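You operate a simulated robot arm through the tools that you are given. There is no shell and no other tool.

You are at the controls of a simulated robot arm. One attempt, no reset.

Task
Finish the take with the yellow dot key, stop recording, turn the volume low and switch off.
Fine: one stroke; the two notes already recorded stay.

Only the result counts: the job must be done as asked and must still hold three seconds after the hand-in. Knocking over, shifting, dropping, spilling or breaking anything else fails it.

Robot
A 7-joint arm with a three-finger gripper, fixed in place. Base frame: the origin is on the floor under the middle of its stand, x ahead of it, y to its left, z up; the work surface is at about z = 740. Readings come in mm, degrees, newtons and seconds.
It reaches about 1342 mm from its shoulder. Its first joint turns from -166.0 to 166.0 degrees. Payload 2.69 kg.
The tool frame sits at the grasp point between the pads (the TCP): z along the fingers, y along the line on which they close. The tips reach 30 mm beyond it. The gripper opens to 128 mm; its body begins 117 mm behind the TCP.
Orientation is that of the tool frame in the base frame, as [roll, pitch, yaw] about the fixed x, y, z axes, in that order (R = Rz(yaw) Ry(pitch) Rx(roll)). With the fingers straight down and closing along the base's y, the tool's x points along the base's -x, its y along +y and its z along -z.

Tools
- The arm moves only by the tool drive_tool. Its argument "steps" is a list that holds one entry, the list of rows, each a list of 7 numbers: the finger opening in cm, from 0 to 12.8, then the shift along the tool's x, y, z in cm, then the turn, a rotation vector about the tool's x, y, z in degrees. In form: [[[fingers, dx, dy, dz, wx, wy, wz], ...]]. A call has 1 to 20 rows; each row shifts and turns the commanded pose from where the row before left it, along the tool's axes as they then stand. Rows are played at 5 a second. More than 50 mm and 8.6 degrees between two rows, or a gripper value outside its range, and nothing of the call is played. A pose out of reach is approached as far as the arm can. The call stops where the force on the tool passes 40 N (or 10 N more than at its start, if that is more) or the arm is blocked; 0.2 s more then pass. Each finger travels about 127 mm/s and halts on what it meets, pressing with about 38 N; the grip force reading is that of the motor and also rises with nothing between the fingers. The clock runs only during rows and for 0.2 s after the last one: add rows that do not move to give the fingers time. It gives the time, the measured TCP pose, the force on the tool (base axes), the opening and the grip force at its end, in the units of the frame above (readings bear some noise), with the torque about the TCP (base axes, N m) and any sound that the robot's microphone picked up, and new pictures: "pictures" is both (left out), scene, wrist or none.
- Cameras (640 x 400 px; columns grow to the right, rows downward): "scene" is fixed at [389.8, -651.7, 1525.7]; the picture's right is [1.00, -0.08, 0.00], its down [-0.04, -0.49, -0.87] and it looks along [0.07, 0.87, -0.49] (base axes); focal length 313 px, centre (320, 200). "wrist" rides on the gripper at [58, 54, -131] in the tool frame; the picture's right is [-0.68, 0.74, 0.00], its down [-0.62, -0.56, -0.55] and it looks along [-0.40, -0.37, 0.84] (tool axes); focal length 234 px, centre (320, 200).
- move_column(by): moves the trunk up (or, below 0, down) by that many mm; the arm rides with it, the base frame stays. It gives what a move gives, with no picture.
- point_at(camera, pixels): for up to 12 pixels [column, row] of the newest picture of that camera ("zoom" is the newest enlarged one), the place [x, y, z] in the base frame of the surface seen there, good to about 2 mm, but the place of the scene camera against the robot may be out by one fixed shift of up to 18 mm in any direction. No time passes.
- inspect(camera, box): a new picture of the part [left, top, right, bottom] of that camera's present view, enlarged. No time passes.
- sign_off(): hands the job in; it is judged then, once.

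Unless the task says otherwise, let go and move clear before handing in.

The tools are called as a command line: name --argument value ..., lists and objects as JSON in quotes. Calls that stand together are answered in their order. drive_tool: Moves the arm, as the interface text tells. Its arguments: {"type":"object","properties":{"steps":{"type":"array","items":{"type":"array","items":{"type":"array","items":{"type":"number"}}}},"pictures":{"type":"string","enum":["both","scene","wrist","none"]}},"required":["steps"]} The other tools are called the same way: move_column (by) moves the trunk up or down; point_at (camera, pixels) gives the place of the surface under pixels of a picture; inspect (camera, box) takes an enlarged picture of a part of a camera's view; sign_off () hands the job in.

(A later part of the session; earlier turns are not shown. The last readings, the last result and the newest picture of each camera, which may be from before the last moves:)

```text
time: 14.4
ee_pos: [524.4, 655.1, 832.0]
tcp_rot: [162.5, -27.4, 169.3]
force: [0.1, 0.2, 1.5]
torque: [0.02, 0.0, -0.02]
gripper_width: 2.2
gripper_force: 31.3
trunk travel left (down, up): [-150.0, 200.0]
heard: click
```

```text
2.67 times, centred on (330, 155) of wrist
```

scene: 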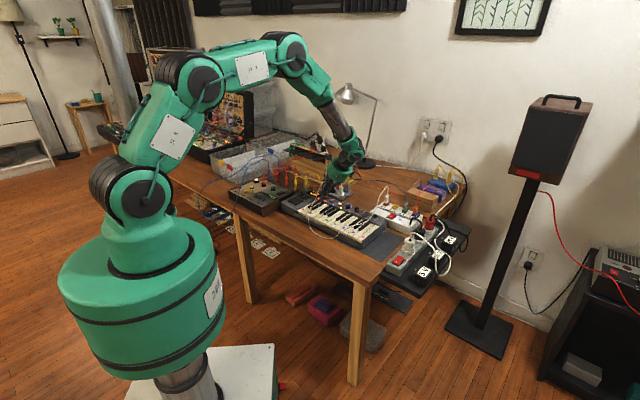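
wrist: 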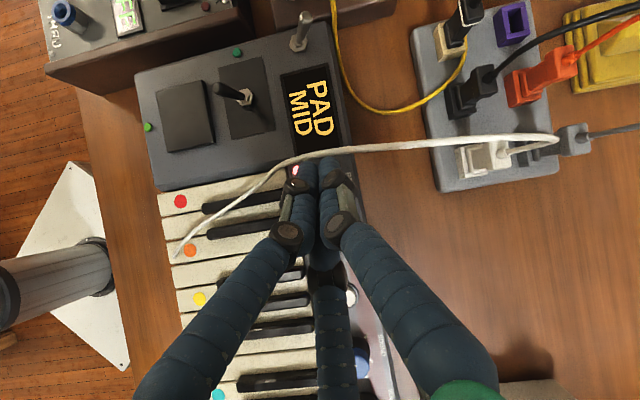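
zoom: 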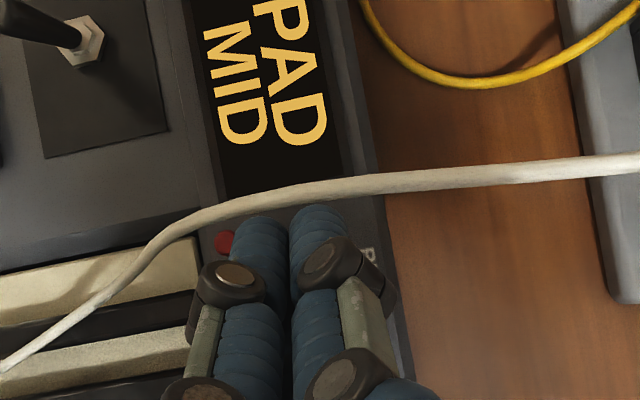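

REC light is now dark and the three note LEDs remain. I'll release straight up a little, then back out along the tool axis the way I came.

drive_tool --steps '[[[0.2, 0.367, 0.212, -0.678, 0, 0, 0], [0.2, 0, 0, -4.0, 0, 0, 0], [0.2, 0, 0, -4.0, 0, 0, 0], [0.2, 0, 0, -4.0, 0, 0, 0], [0.2, 0, 0, -3.0, 0, 0, 0], [0.2, 0, 0, 0, 0, 0, 0]]]'

inspect --camera "scene" --box '[280, 170, 400, 245]'

inspect --camera "scene" --box '[345, 190, 395, 230]'

```text
time: 15.8
ee_pos: [581.8, 602.2, 963.6]
tcp_rot: [162.6, -27.4, 169.3]
force: [0.9, -0.3, 0.8]
torque: [0.02, -0.02, -0.04]
gripper_width: 2.0
gripper_force: 31.2
trunk travel left (down, up): [-150.0, 200.0]
```

scene: 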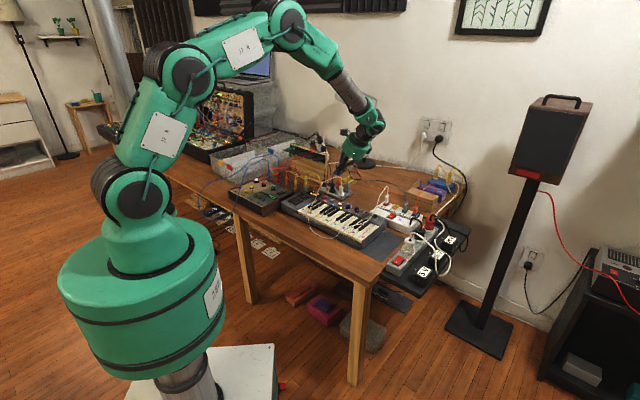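
wrist: 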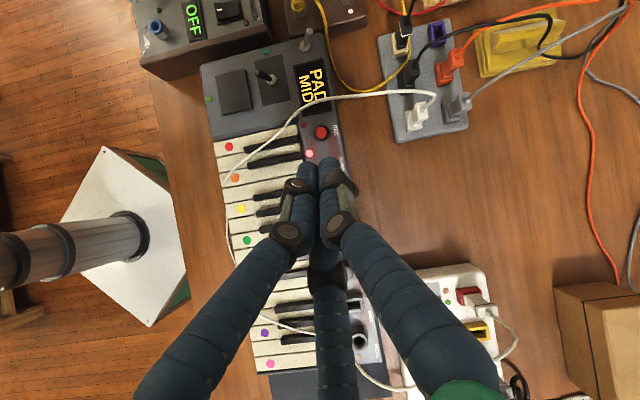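

```text
5.33 times, centred on (340, 208) of scene
```

zoom: 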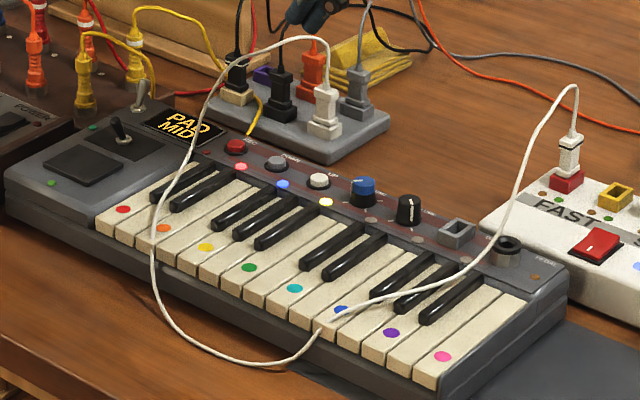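

```text
10.00 times, centred on (370, 210) of scene
```

zoom: 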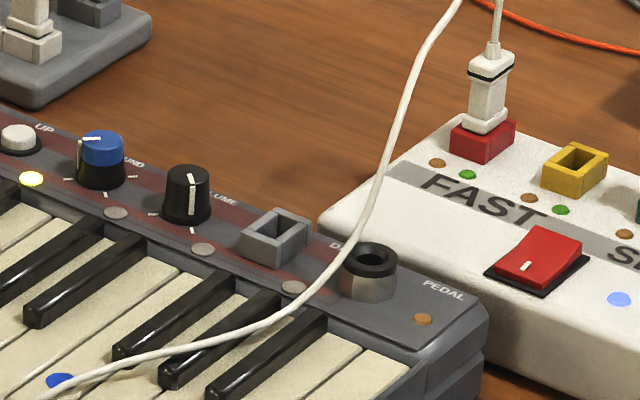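

Recording stopped, notes stay, cable undisturbed. VOLUME's pointer at zoom (190,190) faces the front tick (MID). I'll straighten the tool at height, open, and hover so the wrist camera sees the VOLUME ticks.

drive_tool --steps '[[[2, 0, 0, 0, 4, -6.93, 0], [4, 0, 0, 0, 4, -6.93, 0], [8, 0, 0, 0, 4, -6.93, 0], [12.8, 0, 0, 0, 4, -6.93, 0], [12.8, -2.74, -1.93, 0, 0, 0, 0], [12.8, -2.74, -1.93, 0, 0, 0, 0], [12.8, -2.74, -1.93, 0, 0, 0, 0], [12.8, -2.74, -1.93, 0, 0, 0, 0], [12.8, 0, 0, 0, 0, 0, 0]]]'

inspect --camera "wrist" --box '[270, 60, 370, 140]'

```text
time: 17.8
ee_pos: [667.5, 497.6, 963.2]
tcp_rot: [180.0, -0.1, 165.0]
force: [0.0, -1.2, 0.2]
torque: [0.02, 0.05, -0.01]
gripper_width: 128.0
gripper_force: 0.0
trunk travel left (down, up): [-150.0, 200.0]
```

scene: 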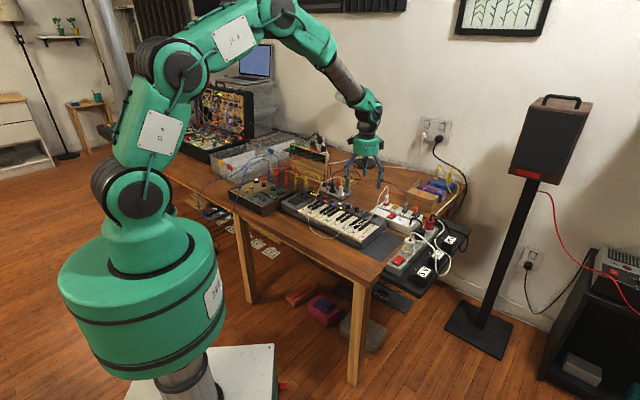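
wrist: 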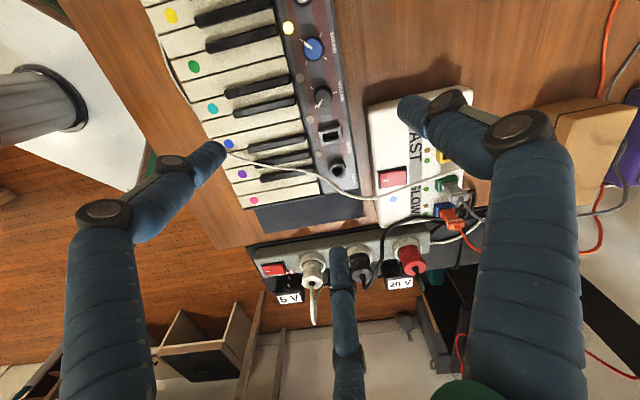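

```text
5.00 times, centred on (320, 100) of wrist
```

zoom: 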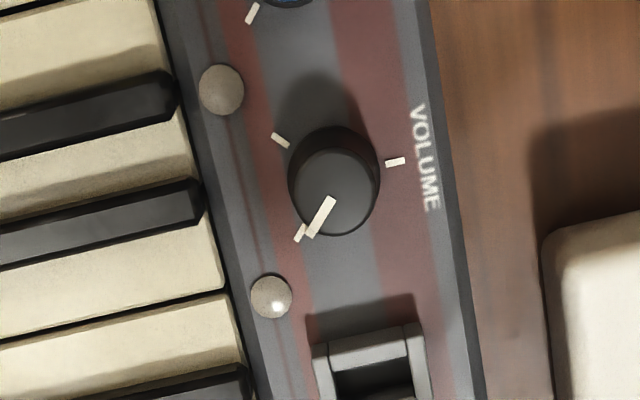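

Ticks around VOLUME lie at zoom (280,140), (395,160) and (300,232); the pointer aims at (300,232). I'll measure these to understand the angles.

point_at --camera "zoom" --pixels '[[280, 140], [395, 161], [300, 233], [335, 190], [305, 185], [373, 190], [340, 225], [335, 155], [330, 203], [312, 230], [365, 385], [222, 90]]'

inspect --camera "wrist" --box '[280, 10, 360, 130]'

```text
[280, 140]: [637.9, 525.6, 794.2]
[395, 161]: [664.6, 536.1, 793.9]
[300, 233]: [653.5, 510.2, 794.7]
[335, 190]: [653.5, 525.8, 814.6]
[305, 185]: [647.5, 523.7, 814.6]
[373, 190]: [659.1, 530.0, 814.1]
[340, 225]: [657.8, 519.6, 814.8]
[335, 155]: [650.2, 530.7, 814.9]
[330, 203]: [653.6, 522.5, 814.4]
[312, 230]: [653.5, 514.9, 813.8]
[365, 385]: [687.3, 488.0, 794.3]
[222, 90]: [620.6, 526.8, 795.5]
```

```text
3.33 times, centred on (320, 70) of wrist
```

zoom: 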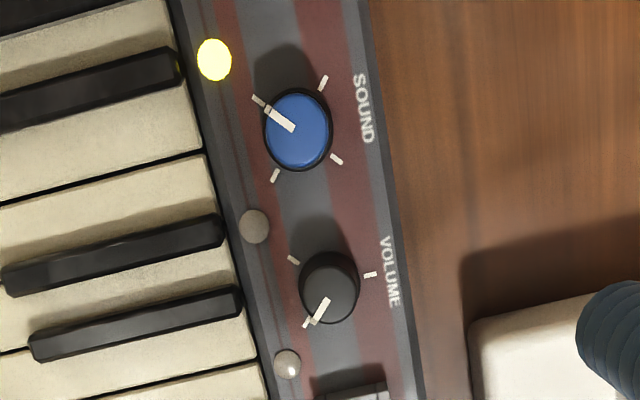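

The three ticks are at −130°, 0° and +130° around the knob at centre ≈ (653.3,524.8), and the pointer is on the clockwise-most (high) tick, so low is ~260° counter-clockwise seen from above. I'll check the heights of the cable apex near the FAST box and SOUND/DATA neighbours before gripping.

inspect --camera "scene" --box '[350, 175, 420, 235]'

inspect --camera "wrist" --box '[220, 60, 480, 260]'

```text
6.67 times, centred on (385, 205) of scene
```

zoom: 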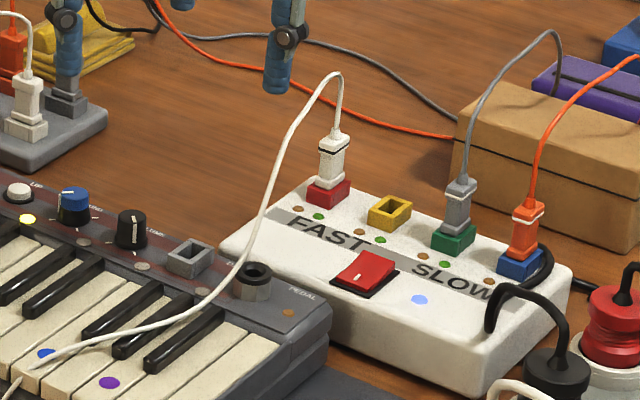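

```text
2.00 times, centred on (350, 160) of wrist
```

zoom: 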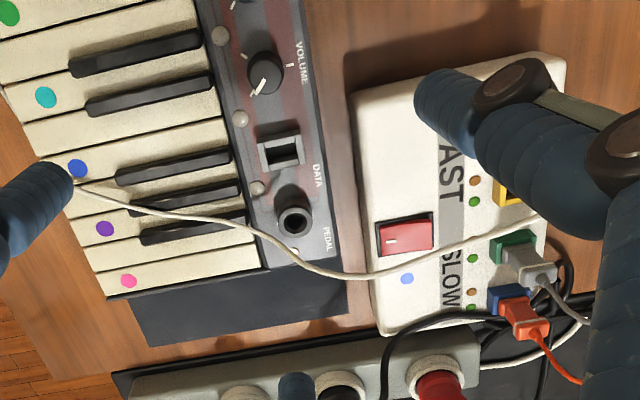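

point_at --camera "zoom" --pixels '[[100, 194], [180, 212], [235, 225], [275, 242], [310, 262], [345, 274], [380, 276], [420, 267], [460, 253], [500, 233], [280, 148], [293, 215]]'

```text
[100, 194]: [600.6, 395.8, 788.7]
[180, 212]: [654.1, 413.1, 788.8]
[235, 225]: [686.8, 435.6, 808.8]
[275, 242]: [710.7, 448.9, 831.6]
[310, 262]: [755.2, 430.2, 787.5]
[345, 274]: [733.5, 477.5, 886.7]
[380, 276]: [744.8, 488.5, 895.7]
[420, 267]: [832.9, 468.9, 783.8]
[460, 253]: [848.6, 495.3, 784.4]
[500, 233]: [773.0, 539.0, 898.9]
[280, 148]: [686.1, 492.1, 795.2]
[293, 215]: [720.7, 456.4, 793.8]
```

Cable near the FAST box stays ≥93 mm from the knob and below z≈900, while the gripper body would be above 945, so rotating there is safe. I'll centre over the knob at height with a 34 mm opening, and pre-rotate clockwise to learn the wrist's range.

drive_tool --steps '[[[8, 1.038, 1.131, 0, 0, 0, 0], [3.4, 1.038, 1.131, 0, 0, 0, 0], [3.4, 0, 0, 0, 0, 0, 8.5], [3.4, 0, 0, 0, 0, 0, 8.5], [3.4, 0, 0, 0, 0, 0, 8.5], [3.4, 0, 0, 0, 0, 0, 8.5], [3.4, 0, 0, 0, 0, 0, 8.5], [3.4, 0, 0, 0, 0, 0, 8.5], [3.4, 0, 0, 0, 0, 0, 8.5], [3.4, 0, 0, 0, 0, 0, 8.5], [3.4, 0, 0, 0, 0, 0, 8.5], [3.4, 0, 0, 0, 0, 0, 8.5], [3.4, 0, 0, 0, 0, 0, 8.5], [3.4, 0, 0, 0, 0, 0, 8.5], [3.4, 0, 0, 0, 0, 0, 0]]]'

```text
time: 21.0
ee_pos: [652.8, 522.6, 965.7]
tcp_rot: [180.0, 0.1, 62.9]
force: [0.4, -1.0, 0.3]
torque: [-0.02, 0.0, 0.03]
gripper_width: 34.2
gripper_force: 0.0
trunk travel left (down, up): [-150.0, 200.0]
```

scene: 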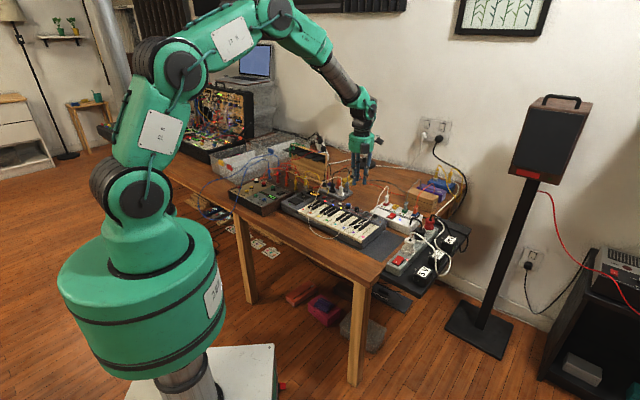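
wrist: 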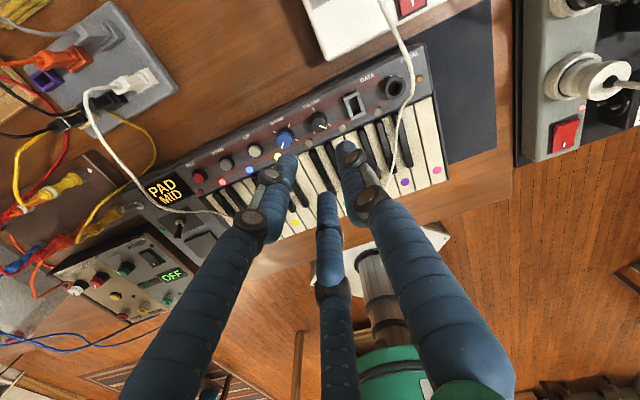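

Pre-rotation worked (yaw 62.9). I'll test the other direction freely up here so that I know whether the turn can be made in one grip.

drive_tool --steps '[[[3.4, 0, 0, 0, 0, 0, -8.5], [3.4, 0, 0, 0, 0, 0, -8.5], [3.4, 0, 0, 0, 0, 0, -8.5], [3.4, 0, 0, 0, 0, 0, -8.5], [3.4, 0, 0, 0, 0, 0, -8.5], [3.4, 0, 0, 0, 0, 0, -8.5], [3.4, 0, 0, 0, 0, 0, -8.5], [3.4, 0, 0, 0, 0, 0, -8.5], [3.4, 0, 0, 0, 0, 0, -8.5], [3.4, 0, 0, 0, 0, 0, -8.5], [3.4, 0, 0, 0, 0, 0, -8.5], [3.4, 0, 0, 0, 0, 0, -8.5], [3.4, 0, 0, 0, 0, 0, -8.5], [3.4, 0, 0, 0, 0, 0, -8.5], [3.4, 0, 0, 0, 0, 0, -8.5], [3.4, 0, 0, 0, 0, 0, -8.5], [3.4, 0, 0, 0, 0, 0, -8.5], [3.4, 0, 0, 0, 0, 0, -8.5], [3.4, 0, 0, 0, 0, 0, -8.5], [3.4, 0, 0, 0, 0, 0, -8.5]]]' --pictures "none"

drive_tool --steps '[[[3.4, 0, 0, 0, 0, 0, -8.5], [3.4, 0, 0, 0, 0, 0, -8.5], [3.4, 0, 0, 0, 0, 0, -8.5], [3.4, 0, 0, 0, 0, 0, -8.5], [3.4, 0, 0, 0, 0, 0, -8.5], [3.4, 0, 0, 0, 0, 0, -8.5], [3.4, 0, 0, 0, 0, 0, -8.5], [3.4, 0, 0, 0, 0, 0, -8.5], [3.4, 0, 0, 0, 0, 0, -8.5], [3.4, 0, 0, 0, 0, 0, -8.5], [3.4, 0, 0, 0, 0, 0, -8.5]]]'

```text
time: 25.2
ee_pos: [652.0, 522.9, 964.8]
tcp_rot: [-180.0, 0.1, -126.9]
force: [-0.3, -0.9, -0.4]
torque: [-0.01, 0.06, -0.02]
gripper_width: 34.1
gripper_force: 0.2
trunk travel left (down, up): [-150.0, 200.0]
```

```text
time: 27.6
ee_pos: [652.0, 523.5, 964.9]
tcp_rot: [-180.0, 0.0, -33.2]
force: [-0.6, 0.1, -0.1]
torque: [0.0, 0.0, -0.04]
gripper_width: 34.2
gripper_force: 0.1
trunk travel left (down, up): [-150.0, 200.0]
```

scene: 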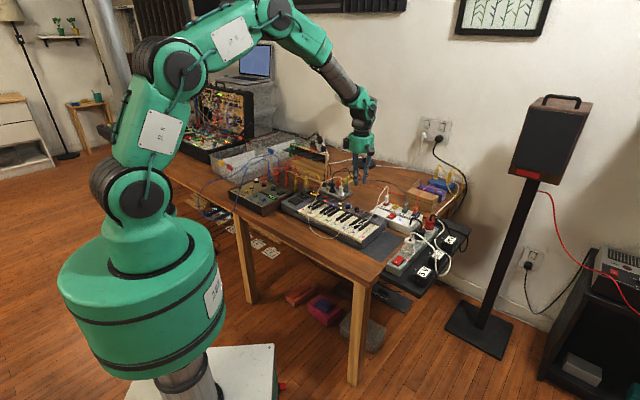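
wrist: 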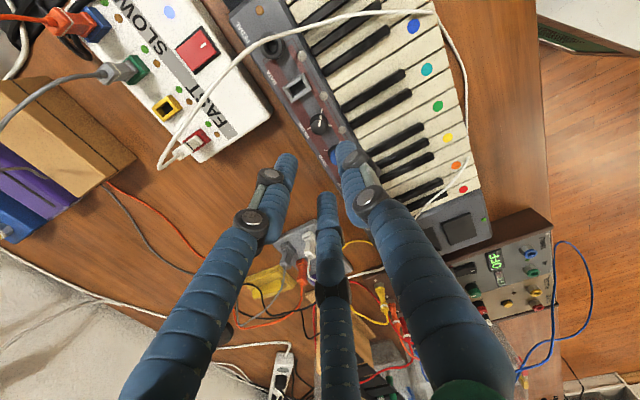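

The wrist can turn the whole 264° in one go. I'll rotate back to the start yaw.

drive_tool --steps '[[[3.4, 0, 0, 0, 0, 0, 8.5], [3.4, 0, 0, 0, 0, 0, 8.5], [3.4, 0, 0, 0, 0, 0, 8.5], [3.4, 0, 0, 0, 0, 0, 8.5], [3.4, 0, 0, 0, 0, 0, 8.5], [3.4, 0, 0, 0, 0, 0, 8.5], [3.4, 0, 0, 0, 0, 0, 8.5], [3.4, 0, 0, 0, 0, 0, 8.5], [3.4, 0, 0, 0, 0, 0, 8.5], [3.4, 0, 0, 0, 0, 0, 8.5], [3.4, 0, 0, 0, 0, 0, 8.5], [3.4, 0, 0, 0, 0, 0, 8.5], [3.4, 0, 0, 0, 0, 0, 8.5], [3.4, 0, 0, 0, 0, 0, 8.5], [3.4, 0, 0, 0, 0, 0, 8.5], [3.4, 0, 0, 0, 0, 0, 8.5], [3.4, 0, 0, 0, 0, 0, 8.5], [3.4, 0, 0, 0, 0, 0, 8.5], [3.4, 0, 0, 0, 0, 0, 8.5], [3.4, 0, 0, 0, 0, 0, 8.5]]]' --pictures "none"

drive_tool --steps '[[[3.4, 0, 0, 0, 0, 0, 8.5], [3.4, 0, 0, 0, 0, 0, 8.5], [3.4, 0, 0, 0, 0, 0, 8.5], [3.4, 0, 0, 0, 0, 0, 8.5], [3.4, 0, 0, 0, 0, 0, 8.5], [3.4, 0, 0, 0, 0, 0, 8.5], [3.4, 0, 0, 0, 0, 0, 8.5], [3.4, 0, 0, 0, 0, 0, 8.5], [3.4, 0, 0, 0, 0, 0, 8.5], [3.4, 0, 0, 0, 0, 0, 8.5], [3.4, 0, 0, 0, 0, 0, 8.5]]]'

```text
time: 31.8
ee_pos: [652.7, 522.4, 964.7]
tcp_rot: [-179.9, 0.0, 156.5]
force: [-0.6, 0.7, 0.4]
torque: [0.02, 0.0, 0.02]
gripper_width: 34.1
gripper_force: 0.0
trunk travel left (down, up): [-150.0, 200.0]
```

```text
time: 34.2
ee_pos: [652.1, 523.1, 965.2]
tcp_rot: [-180.0, 0.0, 62.9]
force: [-0.5, 1.1, -0.7]
torque: [0.02, 0.01, 0.04]
gripper_width: 34.3
gripper_force: 0.0
trunk travel left (down, up): [-150.0, 200.0]
```

scene: 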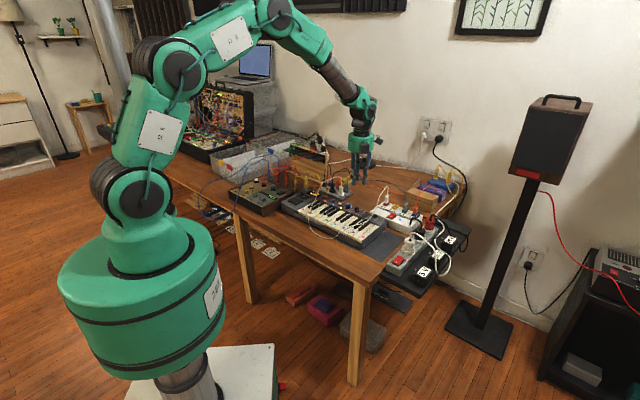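
wrist: 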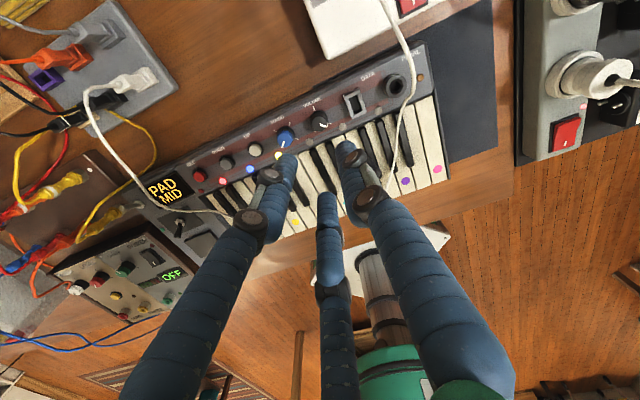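

Back at yaw 62.9. From this viewpoint I'll re-measure the VOLUME knob and its ticks for a second centre estimate.

inspect --camera "wrist" --box '[270, 85, 370, 155]'

```text
5.71 times, centred on (320, 120) of wrist
```

zoom: 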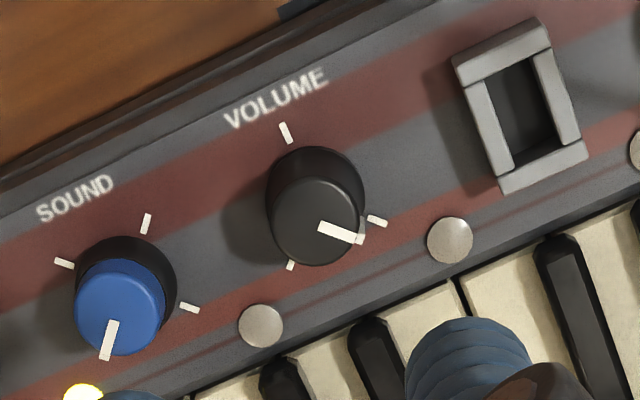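

point_at --camera "zoom" --pixels '[[285, 132], [290, 266], [377, 221], [316, 222], [276, 222], [355, 215], [318, 184], [314, 261], [120, 300], [82, 300], [158, 300], [490, 60]]'

```text
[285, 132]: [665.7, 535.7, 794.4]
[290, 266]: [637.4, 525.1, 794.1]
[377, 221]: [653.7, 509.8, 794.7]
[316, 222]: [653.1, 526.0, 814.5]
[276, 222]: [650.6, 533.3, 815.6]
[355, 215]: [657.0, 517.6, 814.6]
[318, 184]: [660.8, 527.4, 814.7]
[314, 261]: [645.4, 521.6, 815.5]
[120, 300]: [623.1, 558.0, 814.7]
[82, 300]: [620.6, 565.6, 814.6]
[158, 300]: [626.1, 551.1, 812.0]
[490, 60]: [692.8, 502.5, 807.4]
```

Both views agree on knob centre ≈ (653.4,524.9), top z≈814.7. I'll correct 2.3 mm, narrow to 28 mm and descend to z≈850 (tips just above the knob) to check alignment.

drive_tool --steps '[[[2.8, 0.228, 0.007, 3.0, 0, 0, 0], [2.8, 0, 0, 4.0, 0, 0, 0], [2.8, 0, 0, 4.4, 0, 0, 0], [2.8, 0, 0, 0, 0, 0, 0], [2.8, 0, 0, 0, 0, 0, 0]]]'

inspect --camera "wrist" --box '[250, 110, 400, 230]'

inspect --camera "scene" --box '[340, 175, 400, 220]'

```text
time: 35.4
ee_pos: [653.5, 526.8, 853.5]
tcp_rot: [-179.9, 0.1, 62.9]
force: [-0.4, 0.9, -0.1]
torque: [-0.01, 0.01, 0.0]
gripper_width: 28.1
gripper_force: 0.1
trunk travel left (down, up): [-150.0, 200.0]
```

scene: 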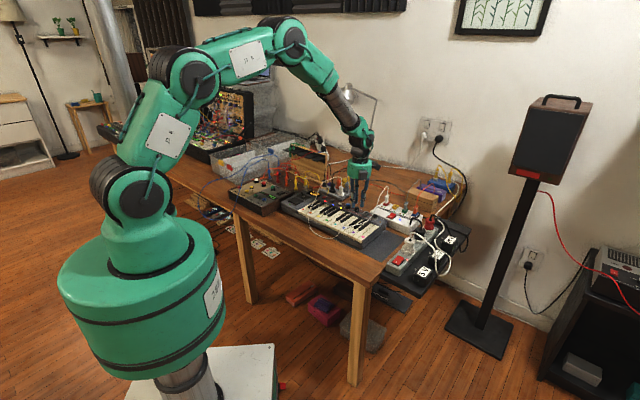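
wrist: 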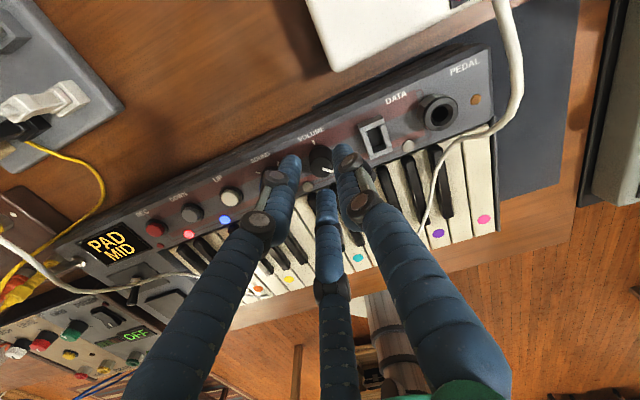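

```text
3.33 times, centred on (325, 170) of wrist
```

zoom: 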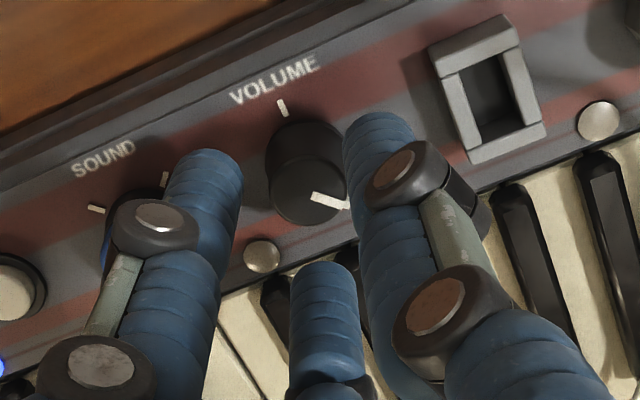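

```text
8.89 times, centred on (370, 198) of scene
```

zoom: 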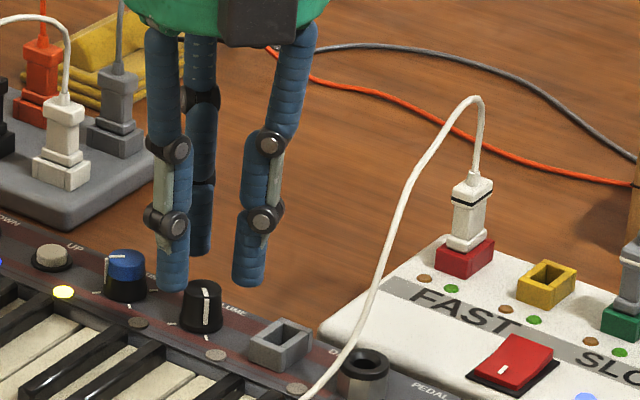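

Fingers bracket the knob; I'll measure the three finger surfaces near their tips to verify centring on the knob axis.

point_at --camera "zoom" --pixels '[[195, 210], [170, 195], [230, 215], [375, 145], [350, 140], [405, 148], [325, 320], [296, 315], [357, 318], [320, 268], [310, 175], [310, 200]]'

```text
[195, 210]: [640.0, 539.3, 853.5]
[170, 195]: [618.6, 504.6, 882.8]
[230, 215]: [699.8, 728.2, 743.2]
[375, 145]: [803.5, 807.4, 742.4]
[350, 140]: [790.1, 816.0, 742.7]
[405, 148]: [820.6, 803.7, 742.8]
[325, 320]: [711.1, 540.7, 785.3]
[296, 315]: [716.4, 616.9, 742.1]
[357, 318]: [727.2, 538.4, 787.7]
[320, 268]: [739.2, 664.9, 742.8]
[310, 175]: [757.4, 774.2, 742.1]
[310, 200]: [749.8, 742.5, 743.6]
```

That used the scene zoom; I'll redo the wrist zoom and then measure.

inspect --camera "wrist" --box '[250, 110, 400, 230]'

point_at --camera "zoom" --pixels '[[205, 190], [180, 185], [230, 200], [375, 150], [350, 150], [400, 148], [325, 320], [296, 315], [357, 318], [320, 268], [310, 175], [310, 210]]'

```text
3.33 times, centred on (325, 170) of wrist
```

zoom: 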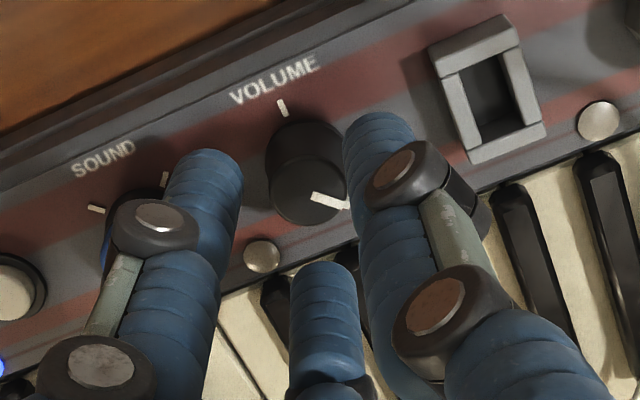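

```text
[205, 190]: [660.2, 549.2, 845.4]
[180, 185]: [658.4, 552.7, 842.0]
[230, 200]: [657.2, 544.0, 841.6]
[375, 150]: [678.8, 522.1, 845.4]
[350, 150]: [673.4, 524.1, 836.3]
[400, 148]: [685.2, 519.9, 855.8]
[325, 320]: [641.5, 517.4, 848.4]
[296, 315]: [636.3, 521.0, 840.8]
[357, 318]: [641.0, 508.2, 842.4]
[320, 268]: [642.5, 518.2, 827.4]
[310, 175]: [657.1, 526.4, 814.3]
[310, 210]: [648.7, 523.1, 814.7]
```

Finger axes average to about (652.4,526.6) versus knob (653.4,524.9); I'll correct by (+0.4,−1.8) mm and descend around the knob to z≈830.

drive_tool --steps '[[[2.8, -0.142, 0.118, 0, 0, 0, 0], [2.8, 0, 0, 1.0, 0, 0, 0], [2.8, 0, 0, 1.0, 0, 0, 0], [2.8, 0, 0, 0.3, 0, 0, 0], [2.8, 0, 0, 0, 0, 0, 0]]]'

inspect --camera "scene" --box '[345, 180, 395, 220]'

inspect --camera "wrist" --box '[250, 110, 400, 230]'

```text
time: 36.6
ee_pos: [653.2, 522.7, 828.0]
tcp_rot: [-180.0, 0.0, 63.0]
force: [-0.4, 0.0, -0.7]
torque: [-0.04, -0.05, 0.0]
gripper_width: 28.3
gripper_force: 0.1
trunk travel left (down, up): [-150.0, 200.0]
```

scene: 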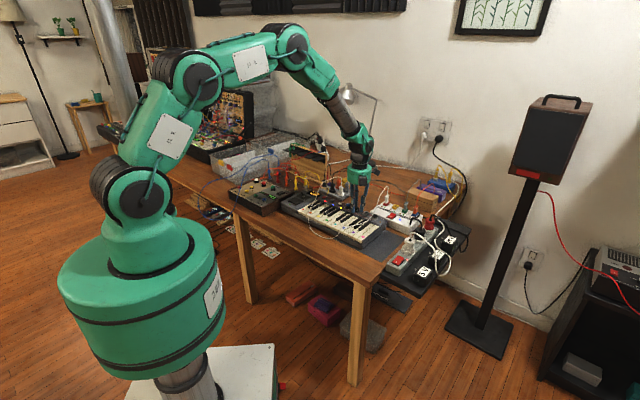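
wrist: 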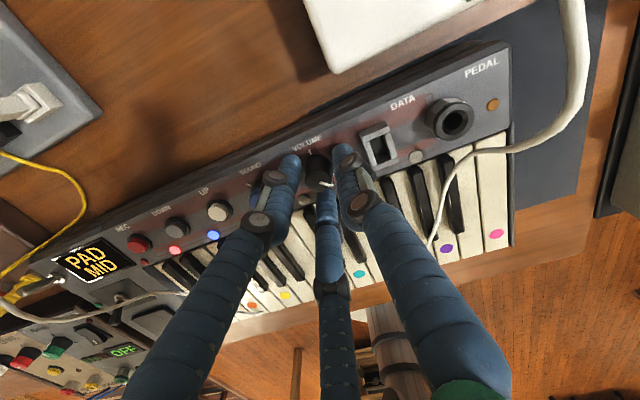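

```text
10.00 times, centred on (370, 200) of scene
```

zoom: 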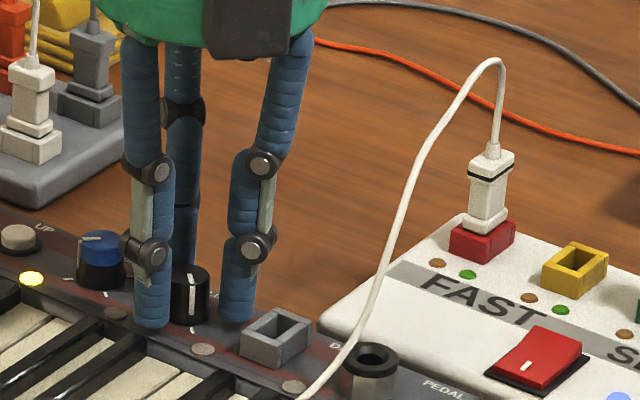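

```text
3.33 times, centred on (325, 170) of wrist
```

zoom: 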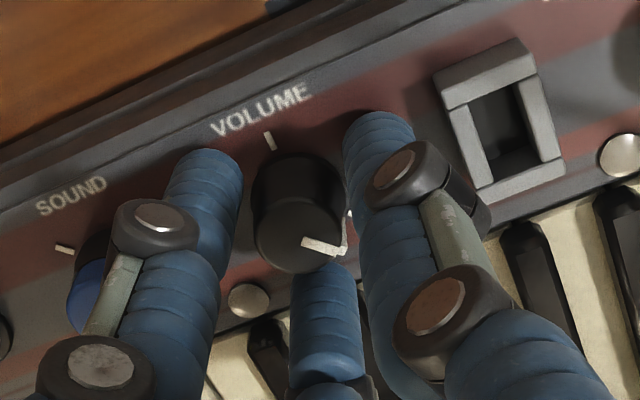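

Fingers are around the knob at tip height ~798. I'll measure again the finger surfaces versus the knob before closing.

point_at --camera "zoom" --pixels '[[205, 190], [180, 185], [232, 200], [375, 145], [355, 145], [325, 320], [296, 315], [357, 318], [298, 200], [258, 235], [335, 215], [298, 262]]'

```text
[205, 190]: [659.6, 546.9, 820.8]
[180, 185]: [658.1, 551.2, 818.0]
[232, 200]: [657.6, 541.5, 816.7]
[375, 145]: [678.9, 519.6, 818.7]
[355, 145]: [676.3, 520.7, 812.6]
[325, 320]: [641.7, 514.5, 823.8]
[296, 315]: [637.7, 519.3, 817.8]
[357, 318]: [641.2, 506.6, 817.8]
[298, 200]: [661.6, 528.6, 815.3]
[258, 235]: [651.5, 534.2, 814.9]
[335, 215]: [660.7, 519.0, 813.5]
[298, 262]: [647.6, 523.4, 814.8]
```

Finger centre is now about 1 mm short of the knob axis; I'll nudge +1.5 mm along tool x and begin closing gently to 20 mm, watching the force.

drive_tool --steps '[[[2.8, 0.15, 0.025, 0, 0, 0, 0], [2.6, 0, 0, 0, 0, 0, 0], [2.4, 0, 0, 0, 0, 0, 0], [2.2, 0, 0, 0, 0, 0, 0]]]' --pictures "none"

drive_tool --steps '[[[2.1, 0, 0, 0, 0, 0, 0], [2.0, 0, 0, 0, 0, 0, 0]]]' --pictures "none"

```text
time: 37.6
ee_pos: [653.8, 525.0, 829.6]
tcp_rot: [-180.0, 0.0, 63.0]
force: [-0.4, 0.4, -0.9]
torque: [0.0, -0.02, 0.0]
gripper_width: 22.2
gripper_force: 0.1
trunk travel left (down, up): [-150.0, 200.0]
```

```text
time: 38.2
ee_pos: [653.8, 525.6, 828.5]
tcp_rot: [-180.0, 0.0, 62.9]
force: [-1.8, -0.3, 0.6]
torque: [-0.02, 0.03, 0.01]
gripper_width: 20.8
gripper_force: 0.7
trunk travel left (down, up): [-150.0, 200.0]
```

Slight contact near 20.8 mm with little side force. Closing a bit more.

drive_tool --steps '[[[1.9, 0, 0, 0, 0, 0, 0], [1.8, 0, 0, 0, 0, 0, 0]]]' --pictures "none"

```text
time: 38.8
ee_pos: [654.8, 524.2, 829.3]
tcp_rot: [179.9, 0.0, 63.1]
force: [-3.5, -2.3, 0.6]
torque: [-0.08, 0.12, 0.0]
gripper_width: 20.3
gripper_force: 2.1
trunk travel left (down, up): [-150.0, 200.0]
```

The knob pushes the tool toward (−x,−y) by ~4 N, so I'll yield 0.7 mm that way and tighten further.

drive_tool --steps '[[[1.8, -0.063, -0.035, 0, 0, 0, 0], [1.6, 0, 0, 0, 0, 0, 0], [1.4, 0, 0, 0, 0, 0, 0]]]' --pictures "none"

```text
time: 39.6
ee_pos: [654.7, 525.4, 829.6]
tcp_rot: [-180.0, 0.0, 63.0]
force: [2.8, -4.5, 1.5]
torque: [-0.12, -0.05, -0.03]
gripper_width: 18.9
gripper_force: 37.3
trunk travel left (down, up): [-150.0, 200.0]
```

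Gripped at 18.9 mm with moderate side force (~5 N). I'll start turning counter-clockwise (seen from above) by ~18° and check torque and picture.

drive_tool --steps '[[[1.4, 0, 0, 0, 0, 0, -6], [1.4, 0, 0, 0, 0, 0, -6], [1.4, 0, 0, 0, 0, 0, -6]]]'

inspect --camera "wrist" --box '[250, 110, 400, 230]'

inspect --camera "scene" --box '[290, 170, 400, 240]'

```text
time: 40.4
ee_pos: [654.5, 525.2, 828.1]
tcp_rot: [-180.0, -0.1, 81.1]
force: [3.7, 4.1, 3.1]
torque: [0.05, 0.11, -0.03]
gripper_width: 18.6
gripper_force: 38.5
trunk travel left (down, up): [-150.0, 200.0]
```

scene: 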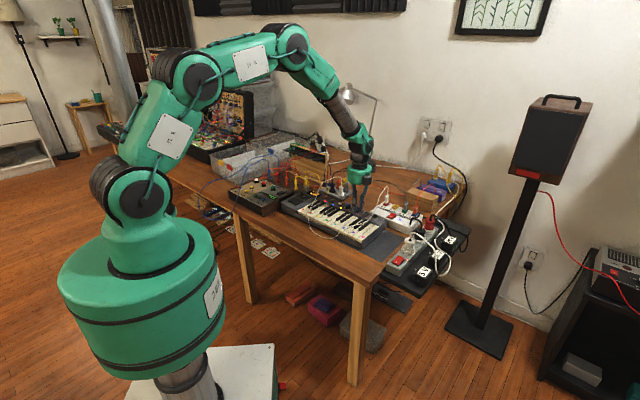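
wrist: 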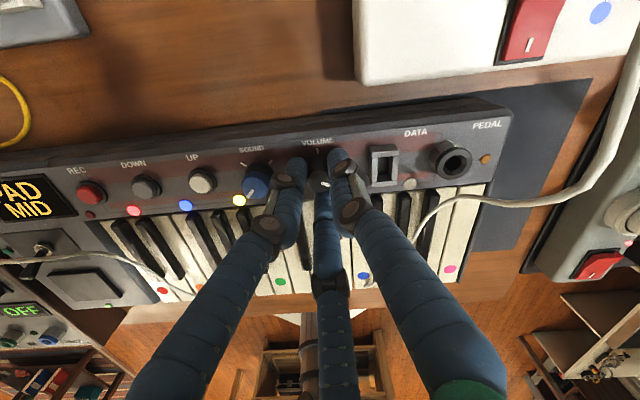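

```text
3.33 times, centred on (325, 170) of wrist
```

zoom: 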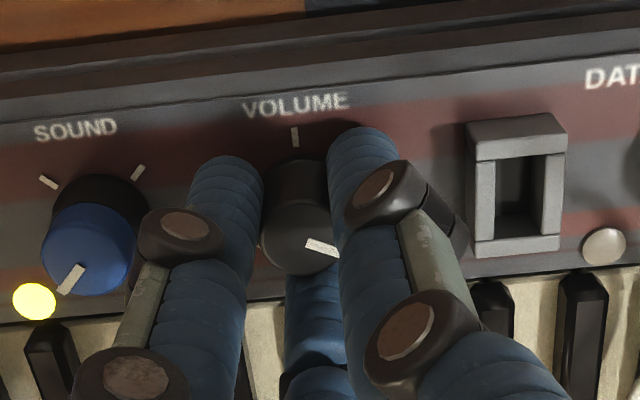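

```text
5.71 times, centred on (345, 205) of scene
```

zoom: 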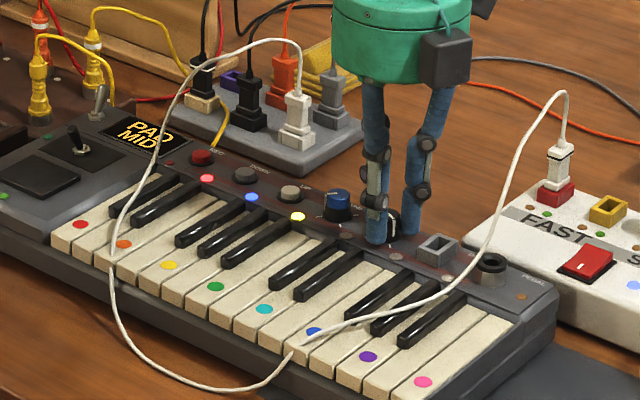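

The pointer stays fixed in the gripper's view while the panel turned, so the knob follows the grip. I'll continue another 112° to about the middle tick and check.

drive_tool --steps '[[[1.4, 0, 0, 0, 0, 0, -8], [1.4, 0, 0, 0, 0, 0, -8], [1.4, 0, 0, 0, 0, 0, -8], [1.4, 0, 0, 0, 0, 0, -8], [1.4, 0, 0, 0, 0, 0, -8], [1.4, 0, 0, 0, 0, 0, -8], [1.4, 0, 0, 0, 0, 0, -8], [1.4, 0, 0, 0, 0, 0, -8], [1.4, 0, 0, 0, 0, 0, -8], [1.4, 0, 0, 0, 0, 0, -8], [1.4, 0, 0, 0, 0, 0, -8], [1.4, 0, 0, 0, 0, 0, -8], [1.4, 0, 0, 0, 0, 0, -8], [1.4, 0, 0, 0, 0, 0, -8]]]'

inspect --camera "wrist" --box '[250, 90, 400, 230]'

inspect --camera "scene" --box '[290, 170, 400, 240]'

```text
time: 43.4
ee_pos: [653.2, 524.0, 828.6]
tcp_rot: [180.0, -0.1, -166.8]
force: [-6.1, -3.4, 7.9]
torque: [-0.1, 0.25, 0.01]
gripper_width: 19.0
gripper_force: 38.2
trunk travel left (down, up): [-150.0, 200.0]
```

scene: 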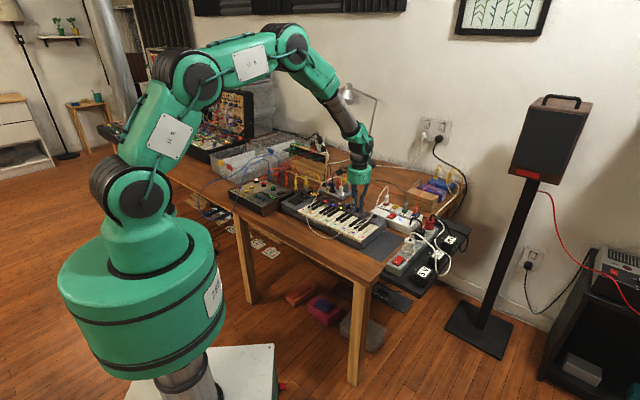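
wrist: 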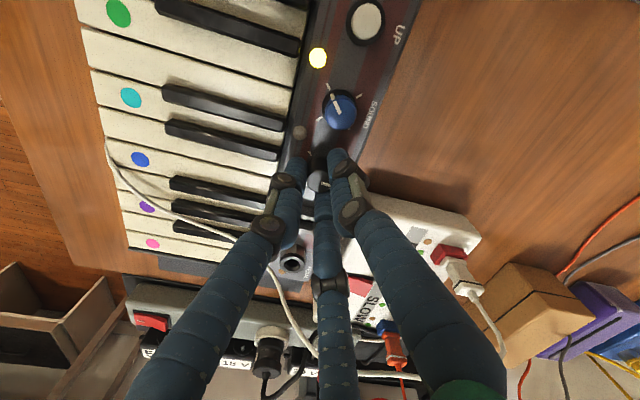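

```text
2.86 times, centred on (325, 160) of wrist
```

zoom: 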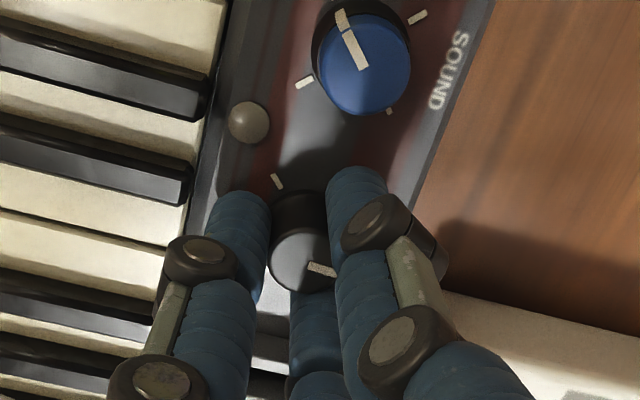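

```text
5.71 times, centred on (345, 205) of scene
```

zoom: 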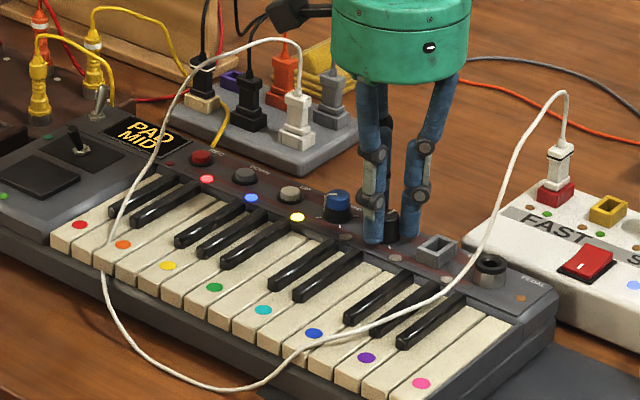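

The pointer kept with the grip, now at the back (middle) tick; display unchanged. The white cable at the front seems to have crept slightly, so I'll verify that the keyboard itself has not moved, using the same crop as at the start.

inspect --camera "scene" --box '[270, 170, 410, 260]'

point_at --camera "zoom" --pixels '[[224, 206], [261, 222], [299, 240], [379, 277], [423, 297], [249, 121], [284, 134], [319, 150], [168, 75], [150, 103], [155, 174], [433, 190]]'

```text
4.44 times, centred on (340, 215) of scene
```

zoom: 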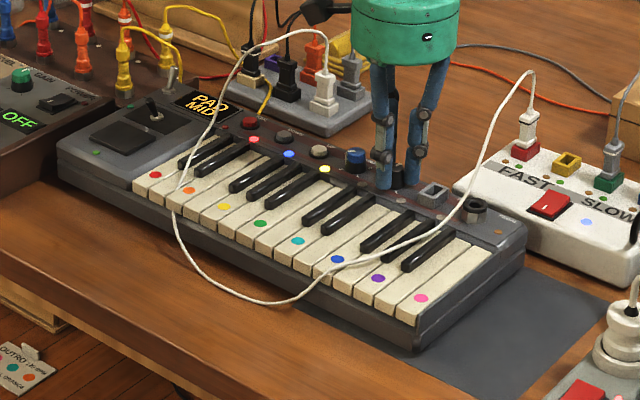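

```text
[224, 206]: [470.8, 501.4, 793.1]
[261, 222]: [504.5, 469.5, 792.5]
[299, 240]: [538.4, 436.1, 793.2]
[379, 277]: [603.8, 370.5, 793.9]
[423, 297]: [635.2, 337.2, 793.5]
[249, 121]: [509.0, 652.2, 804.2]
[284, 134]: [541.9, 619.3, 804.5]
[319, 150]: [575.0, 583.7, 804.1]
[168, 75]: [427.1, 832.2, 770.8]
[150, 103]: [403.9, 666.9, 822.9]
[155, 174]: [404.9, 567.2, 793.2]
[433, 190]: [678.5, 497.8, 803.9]
```

The keyboard's dots agree within ~1 mm, so it's essentially in place. To keep it so, I'll yield to the side/upward load (−6,−3,+8 N) by small shifts, then turn on in smaller chunks.

drive_tool --steps '[[[1.4, 0.0675, -0.025, -0.08, 0, 0, 0], [1.4, 0, 0, 0, 0, 0, 0]]]' --pictures "none"

```text
time: 44.0
ee_pos: [651.6, 525.5, 829.7]
tcp_rot: [-180.0, 0.1, -167.0]
force: [-5.0, -1.4, 3.4]
torque: [0.01, 0.02, 0.01]
gripper_width: 18.8
gripper_force: 37.7
trunk travel left (down, up): [-150.0, 200.0]
```

Loads dropped. One more small yield, then continue turning 40°.

drive_tool --steps '[[[1.4, 0.09, -0.006, -0.05, 0, 0, 0], [1.4, 0, 0, 0, 0, 0, -8], [1.4, 0, 0, 0, 0, 0, -8], [1.4, 0, 0, 0, 0, 0, -8], [1.4, 0, 0, 0, 0, 0, -8], [1.4, 0, 0, 0, 0, 0, -8]]]' --pictures "none"

```text
time: 45.4
ee_pos: [652.1, 524.2, 828.6]
tcp_rot: [179.9, -0.1, -126.8]
force: [4.8, -0.2, 0.9]
torque: [-0.07, -0.27, -0.01]
gripper_width: 19.0
gripper_force: 37.5
trunk travel left (down, up): [-150.0, 200.0]
```

Turned 170° so far with light loads. I'll trim slightly and continue 40°.

drive_tool --steps '[[[1.4, -0.03, -0.04, 0, 0, 0, 0], [1.4, 0, 0, 0, 0, 0, -8], [1.4, 0, 0, 0, 0, 0, -8], [1.4, 0, 0, 0, 0, 0, -8], [1.4, 0, 0, 0, 0, 0, -8], [1.4, 0, 0, 0, 0, 0, -8]]]'

inspect --camera "wrist" --box '[250, 90, 400, 230]'

inspect --camera "scene" --box '[270, 170, 410, 260]'

```text
time: 46.8
ee_pos: [653.9, 524.4, 828.8]
tcp_rot: [179.9, 0.0, -86.8]
force: [-7.0, 0.7, 0.6]
torque: [-0.04, 0.4, 0.02]
gripper_width: 18.9
gripper_force: 37.8
trunk travel left (down, up): [-150.0, 200.0]
```

scene: 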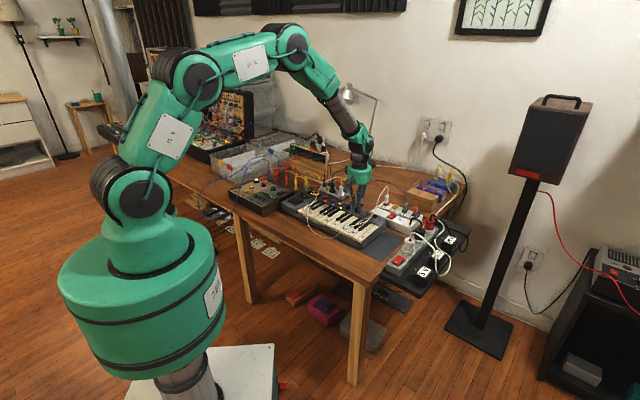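
wrist: 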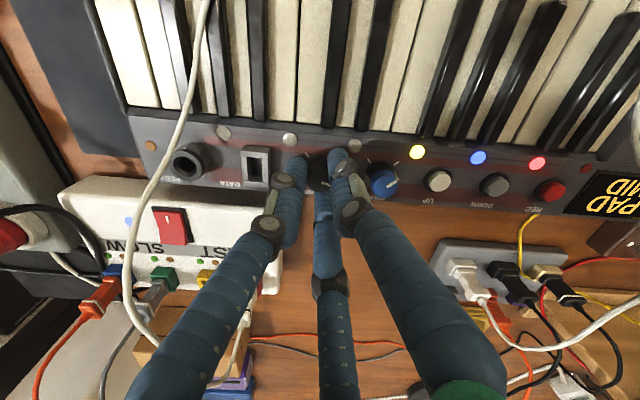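

```text
2.86 times, centred on (325, 160) of wrist
```

zoom: 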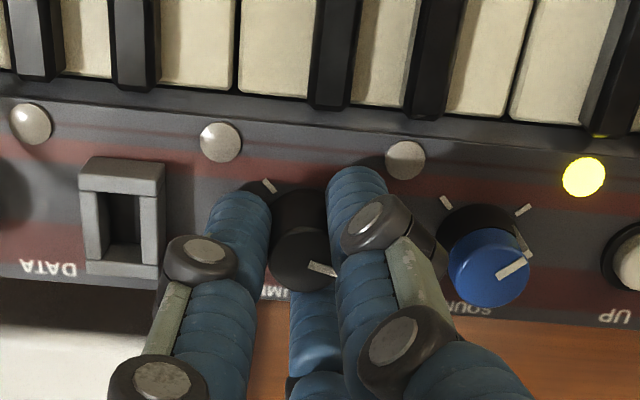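

```text
4.44 times, centred on (340, 215) of scene
```

zoom: 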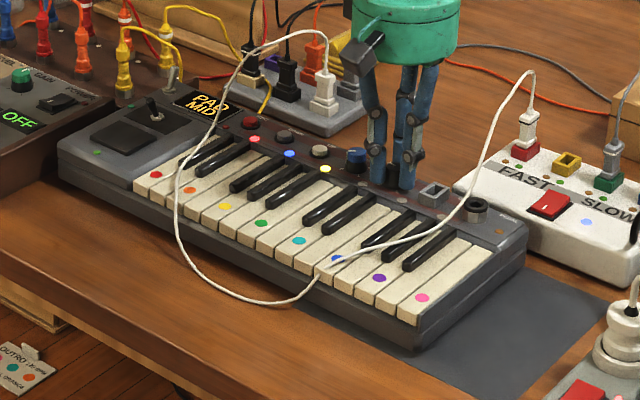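

Turned 210°; pointer still with the grip and LEDs/display unchanged. Side load −7 N in x, so I'll trim 0.8 mm that way and turn 24° more.

drive_tool --steps '[[[1.4, -0.0045, 0.08, 0, 0, 0, 0], [1.4, 0, 0, 0, 0, 0, -8], [1.4, 0, 0, 0, 0, 0, -8], [1.4, 0, 0, 0, 0, 0, -8]]]' --pictures "none"

```text
time: 47.8
ee_pos: [651.9, 524.4, 829.4]
tcp_rot: [-180.0, 0.0, -62.8]
force: [4.2, 0.1, 0.3]
torque: [0.12, -0.15, 0.0]
gripper_width: 18.6
gripper_force: 38.0
trunk travel left (down, up): [-150.0, 200.0]
```

Turned 234°, light load. Small trim and a further 21°.

drive_tool --steps '[[[1.4, 0.018, -0.036, 0, 0, 0, 0], [1.4, 0, 0, 0, 0, 0, -7], [1.4, 0, 0, 0, 0, 0, -7], [1.4, 0, 0, 0, 0, 0, -7]]]'

inspect --camera "wrist" --box '[250, 90, 400, 230]'

inspect --camera "scene" --box '[270, 170, 410, 260]'

```text
time: 48.8
ee_pos: [651.7, 524.0, 830.6]
tcp_rot: [179.9, 0.0, -41.7]
force: [-2.1, 1.4, 0.1]
torque: [-0.01, 0.05, 0.02]
gripper_width: 18.3
gripper_force: 37.9
trunk travel left (down, up): [-150.0, 200.0]
```

scene: 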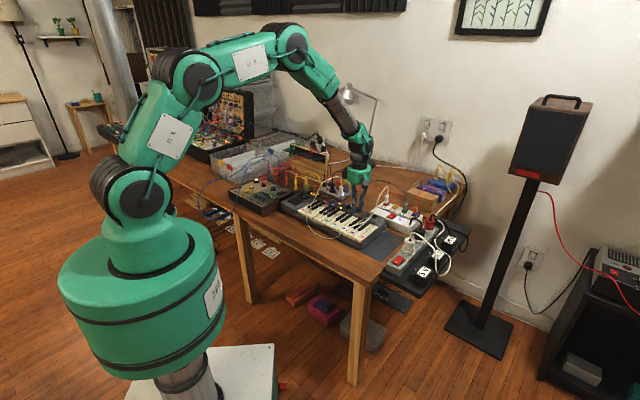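
wrist: 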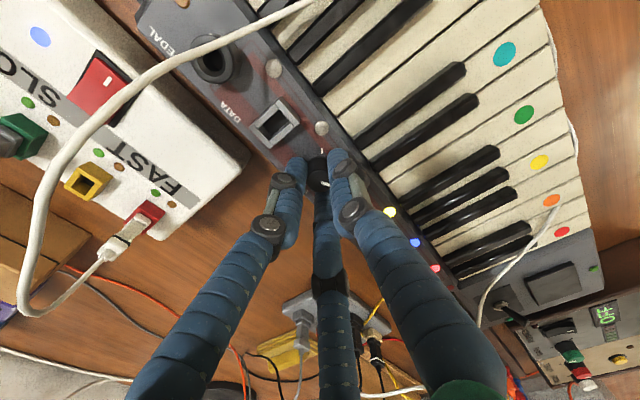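

```text
2.86 times, centred on (325, 160) of wrist
```

zoom: 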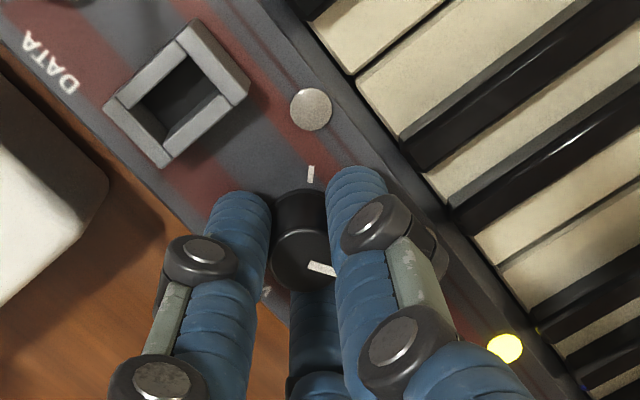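

```text
4.44 times, centred on (340, 215) of scene
```

zoom: 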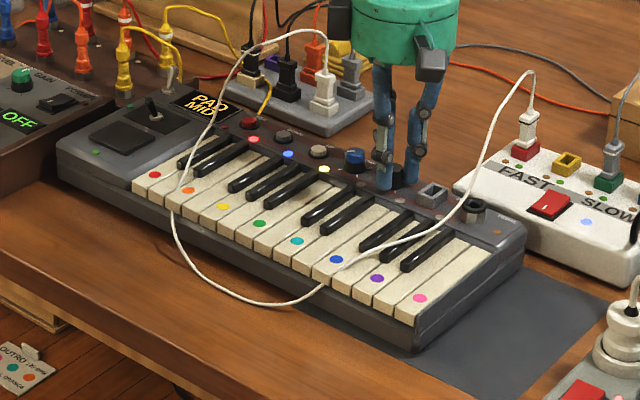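

Turned ~255° with torque about the axis still ~0. I'll add 5° to land right on the low tick and check for a stop.

drive_tool --steps '[[[1.4, 0, 0, 0, 0, 0, -2.5], [1.4, 0, 0, 0, 0, 0, -2.5]]]' --pictures "none"

```text
time: 49.4
ee_pos: [652.2, 523.2, 829.2]
tcp_rot: [180.0, 0.0, -36.9]
force: [-4.3, 1.5, 0.5]
torque: [0.03, 0.75, -0.01]
gripper_width: 18.6
gripper_force: 37.8
trunk travel left (down, up): [-150.0, 200.0]
```

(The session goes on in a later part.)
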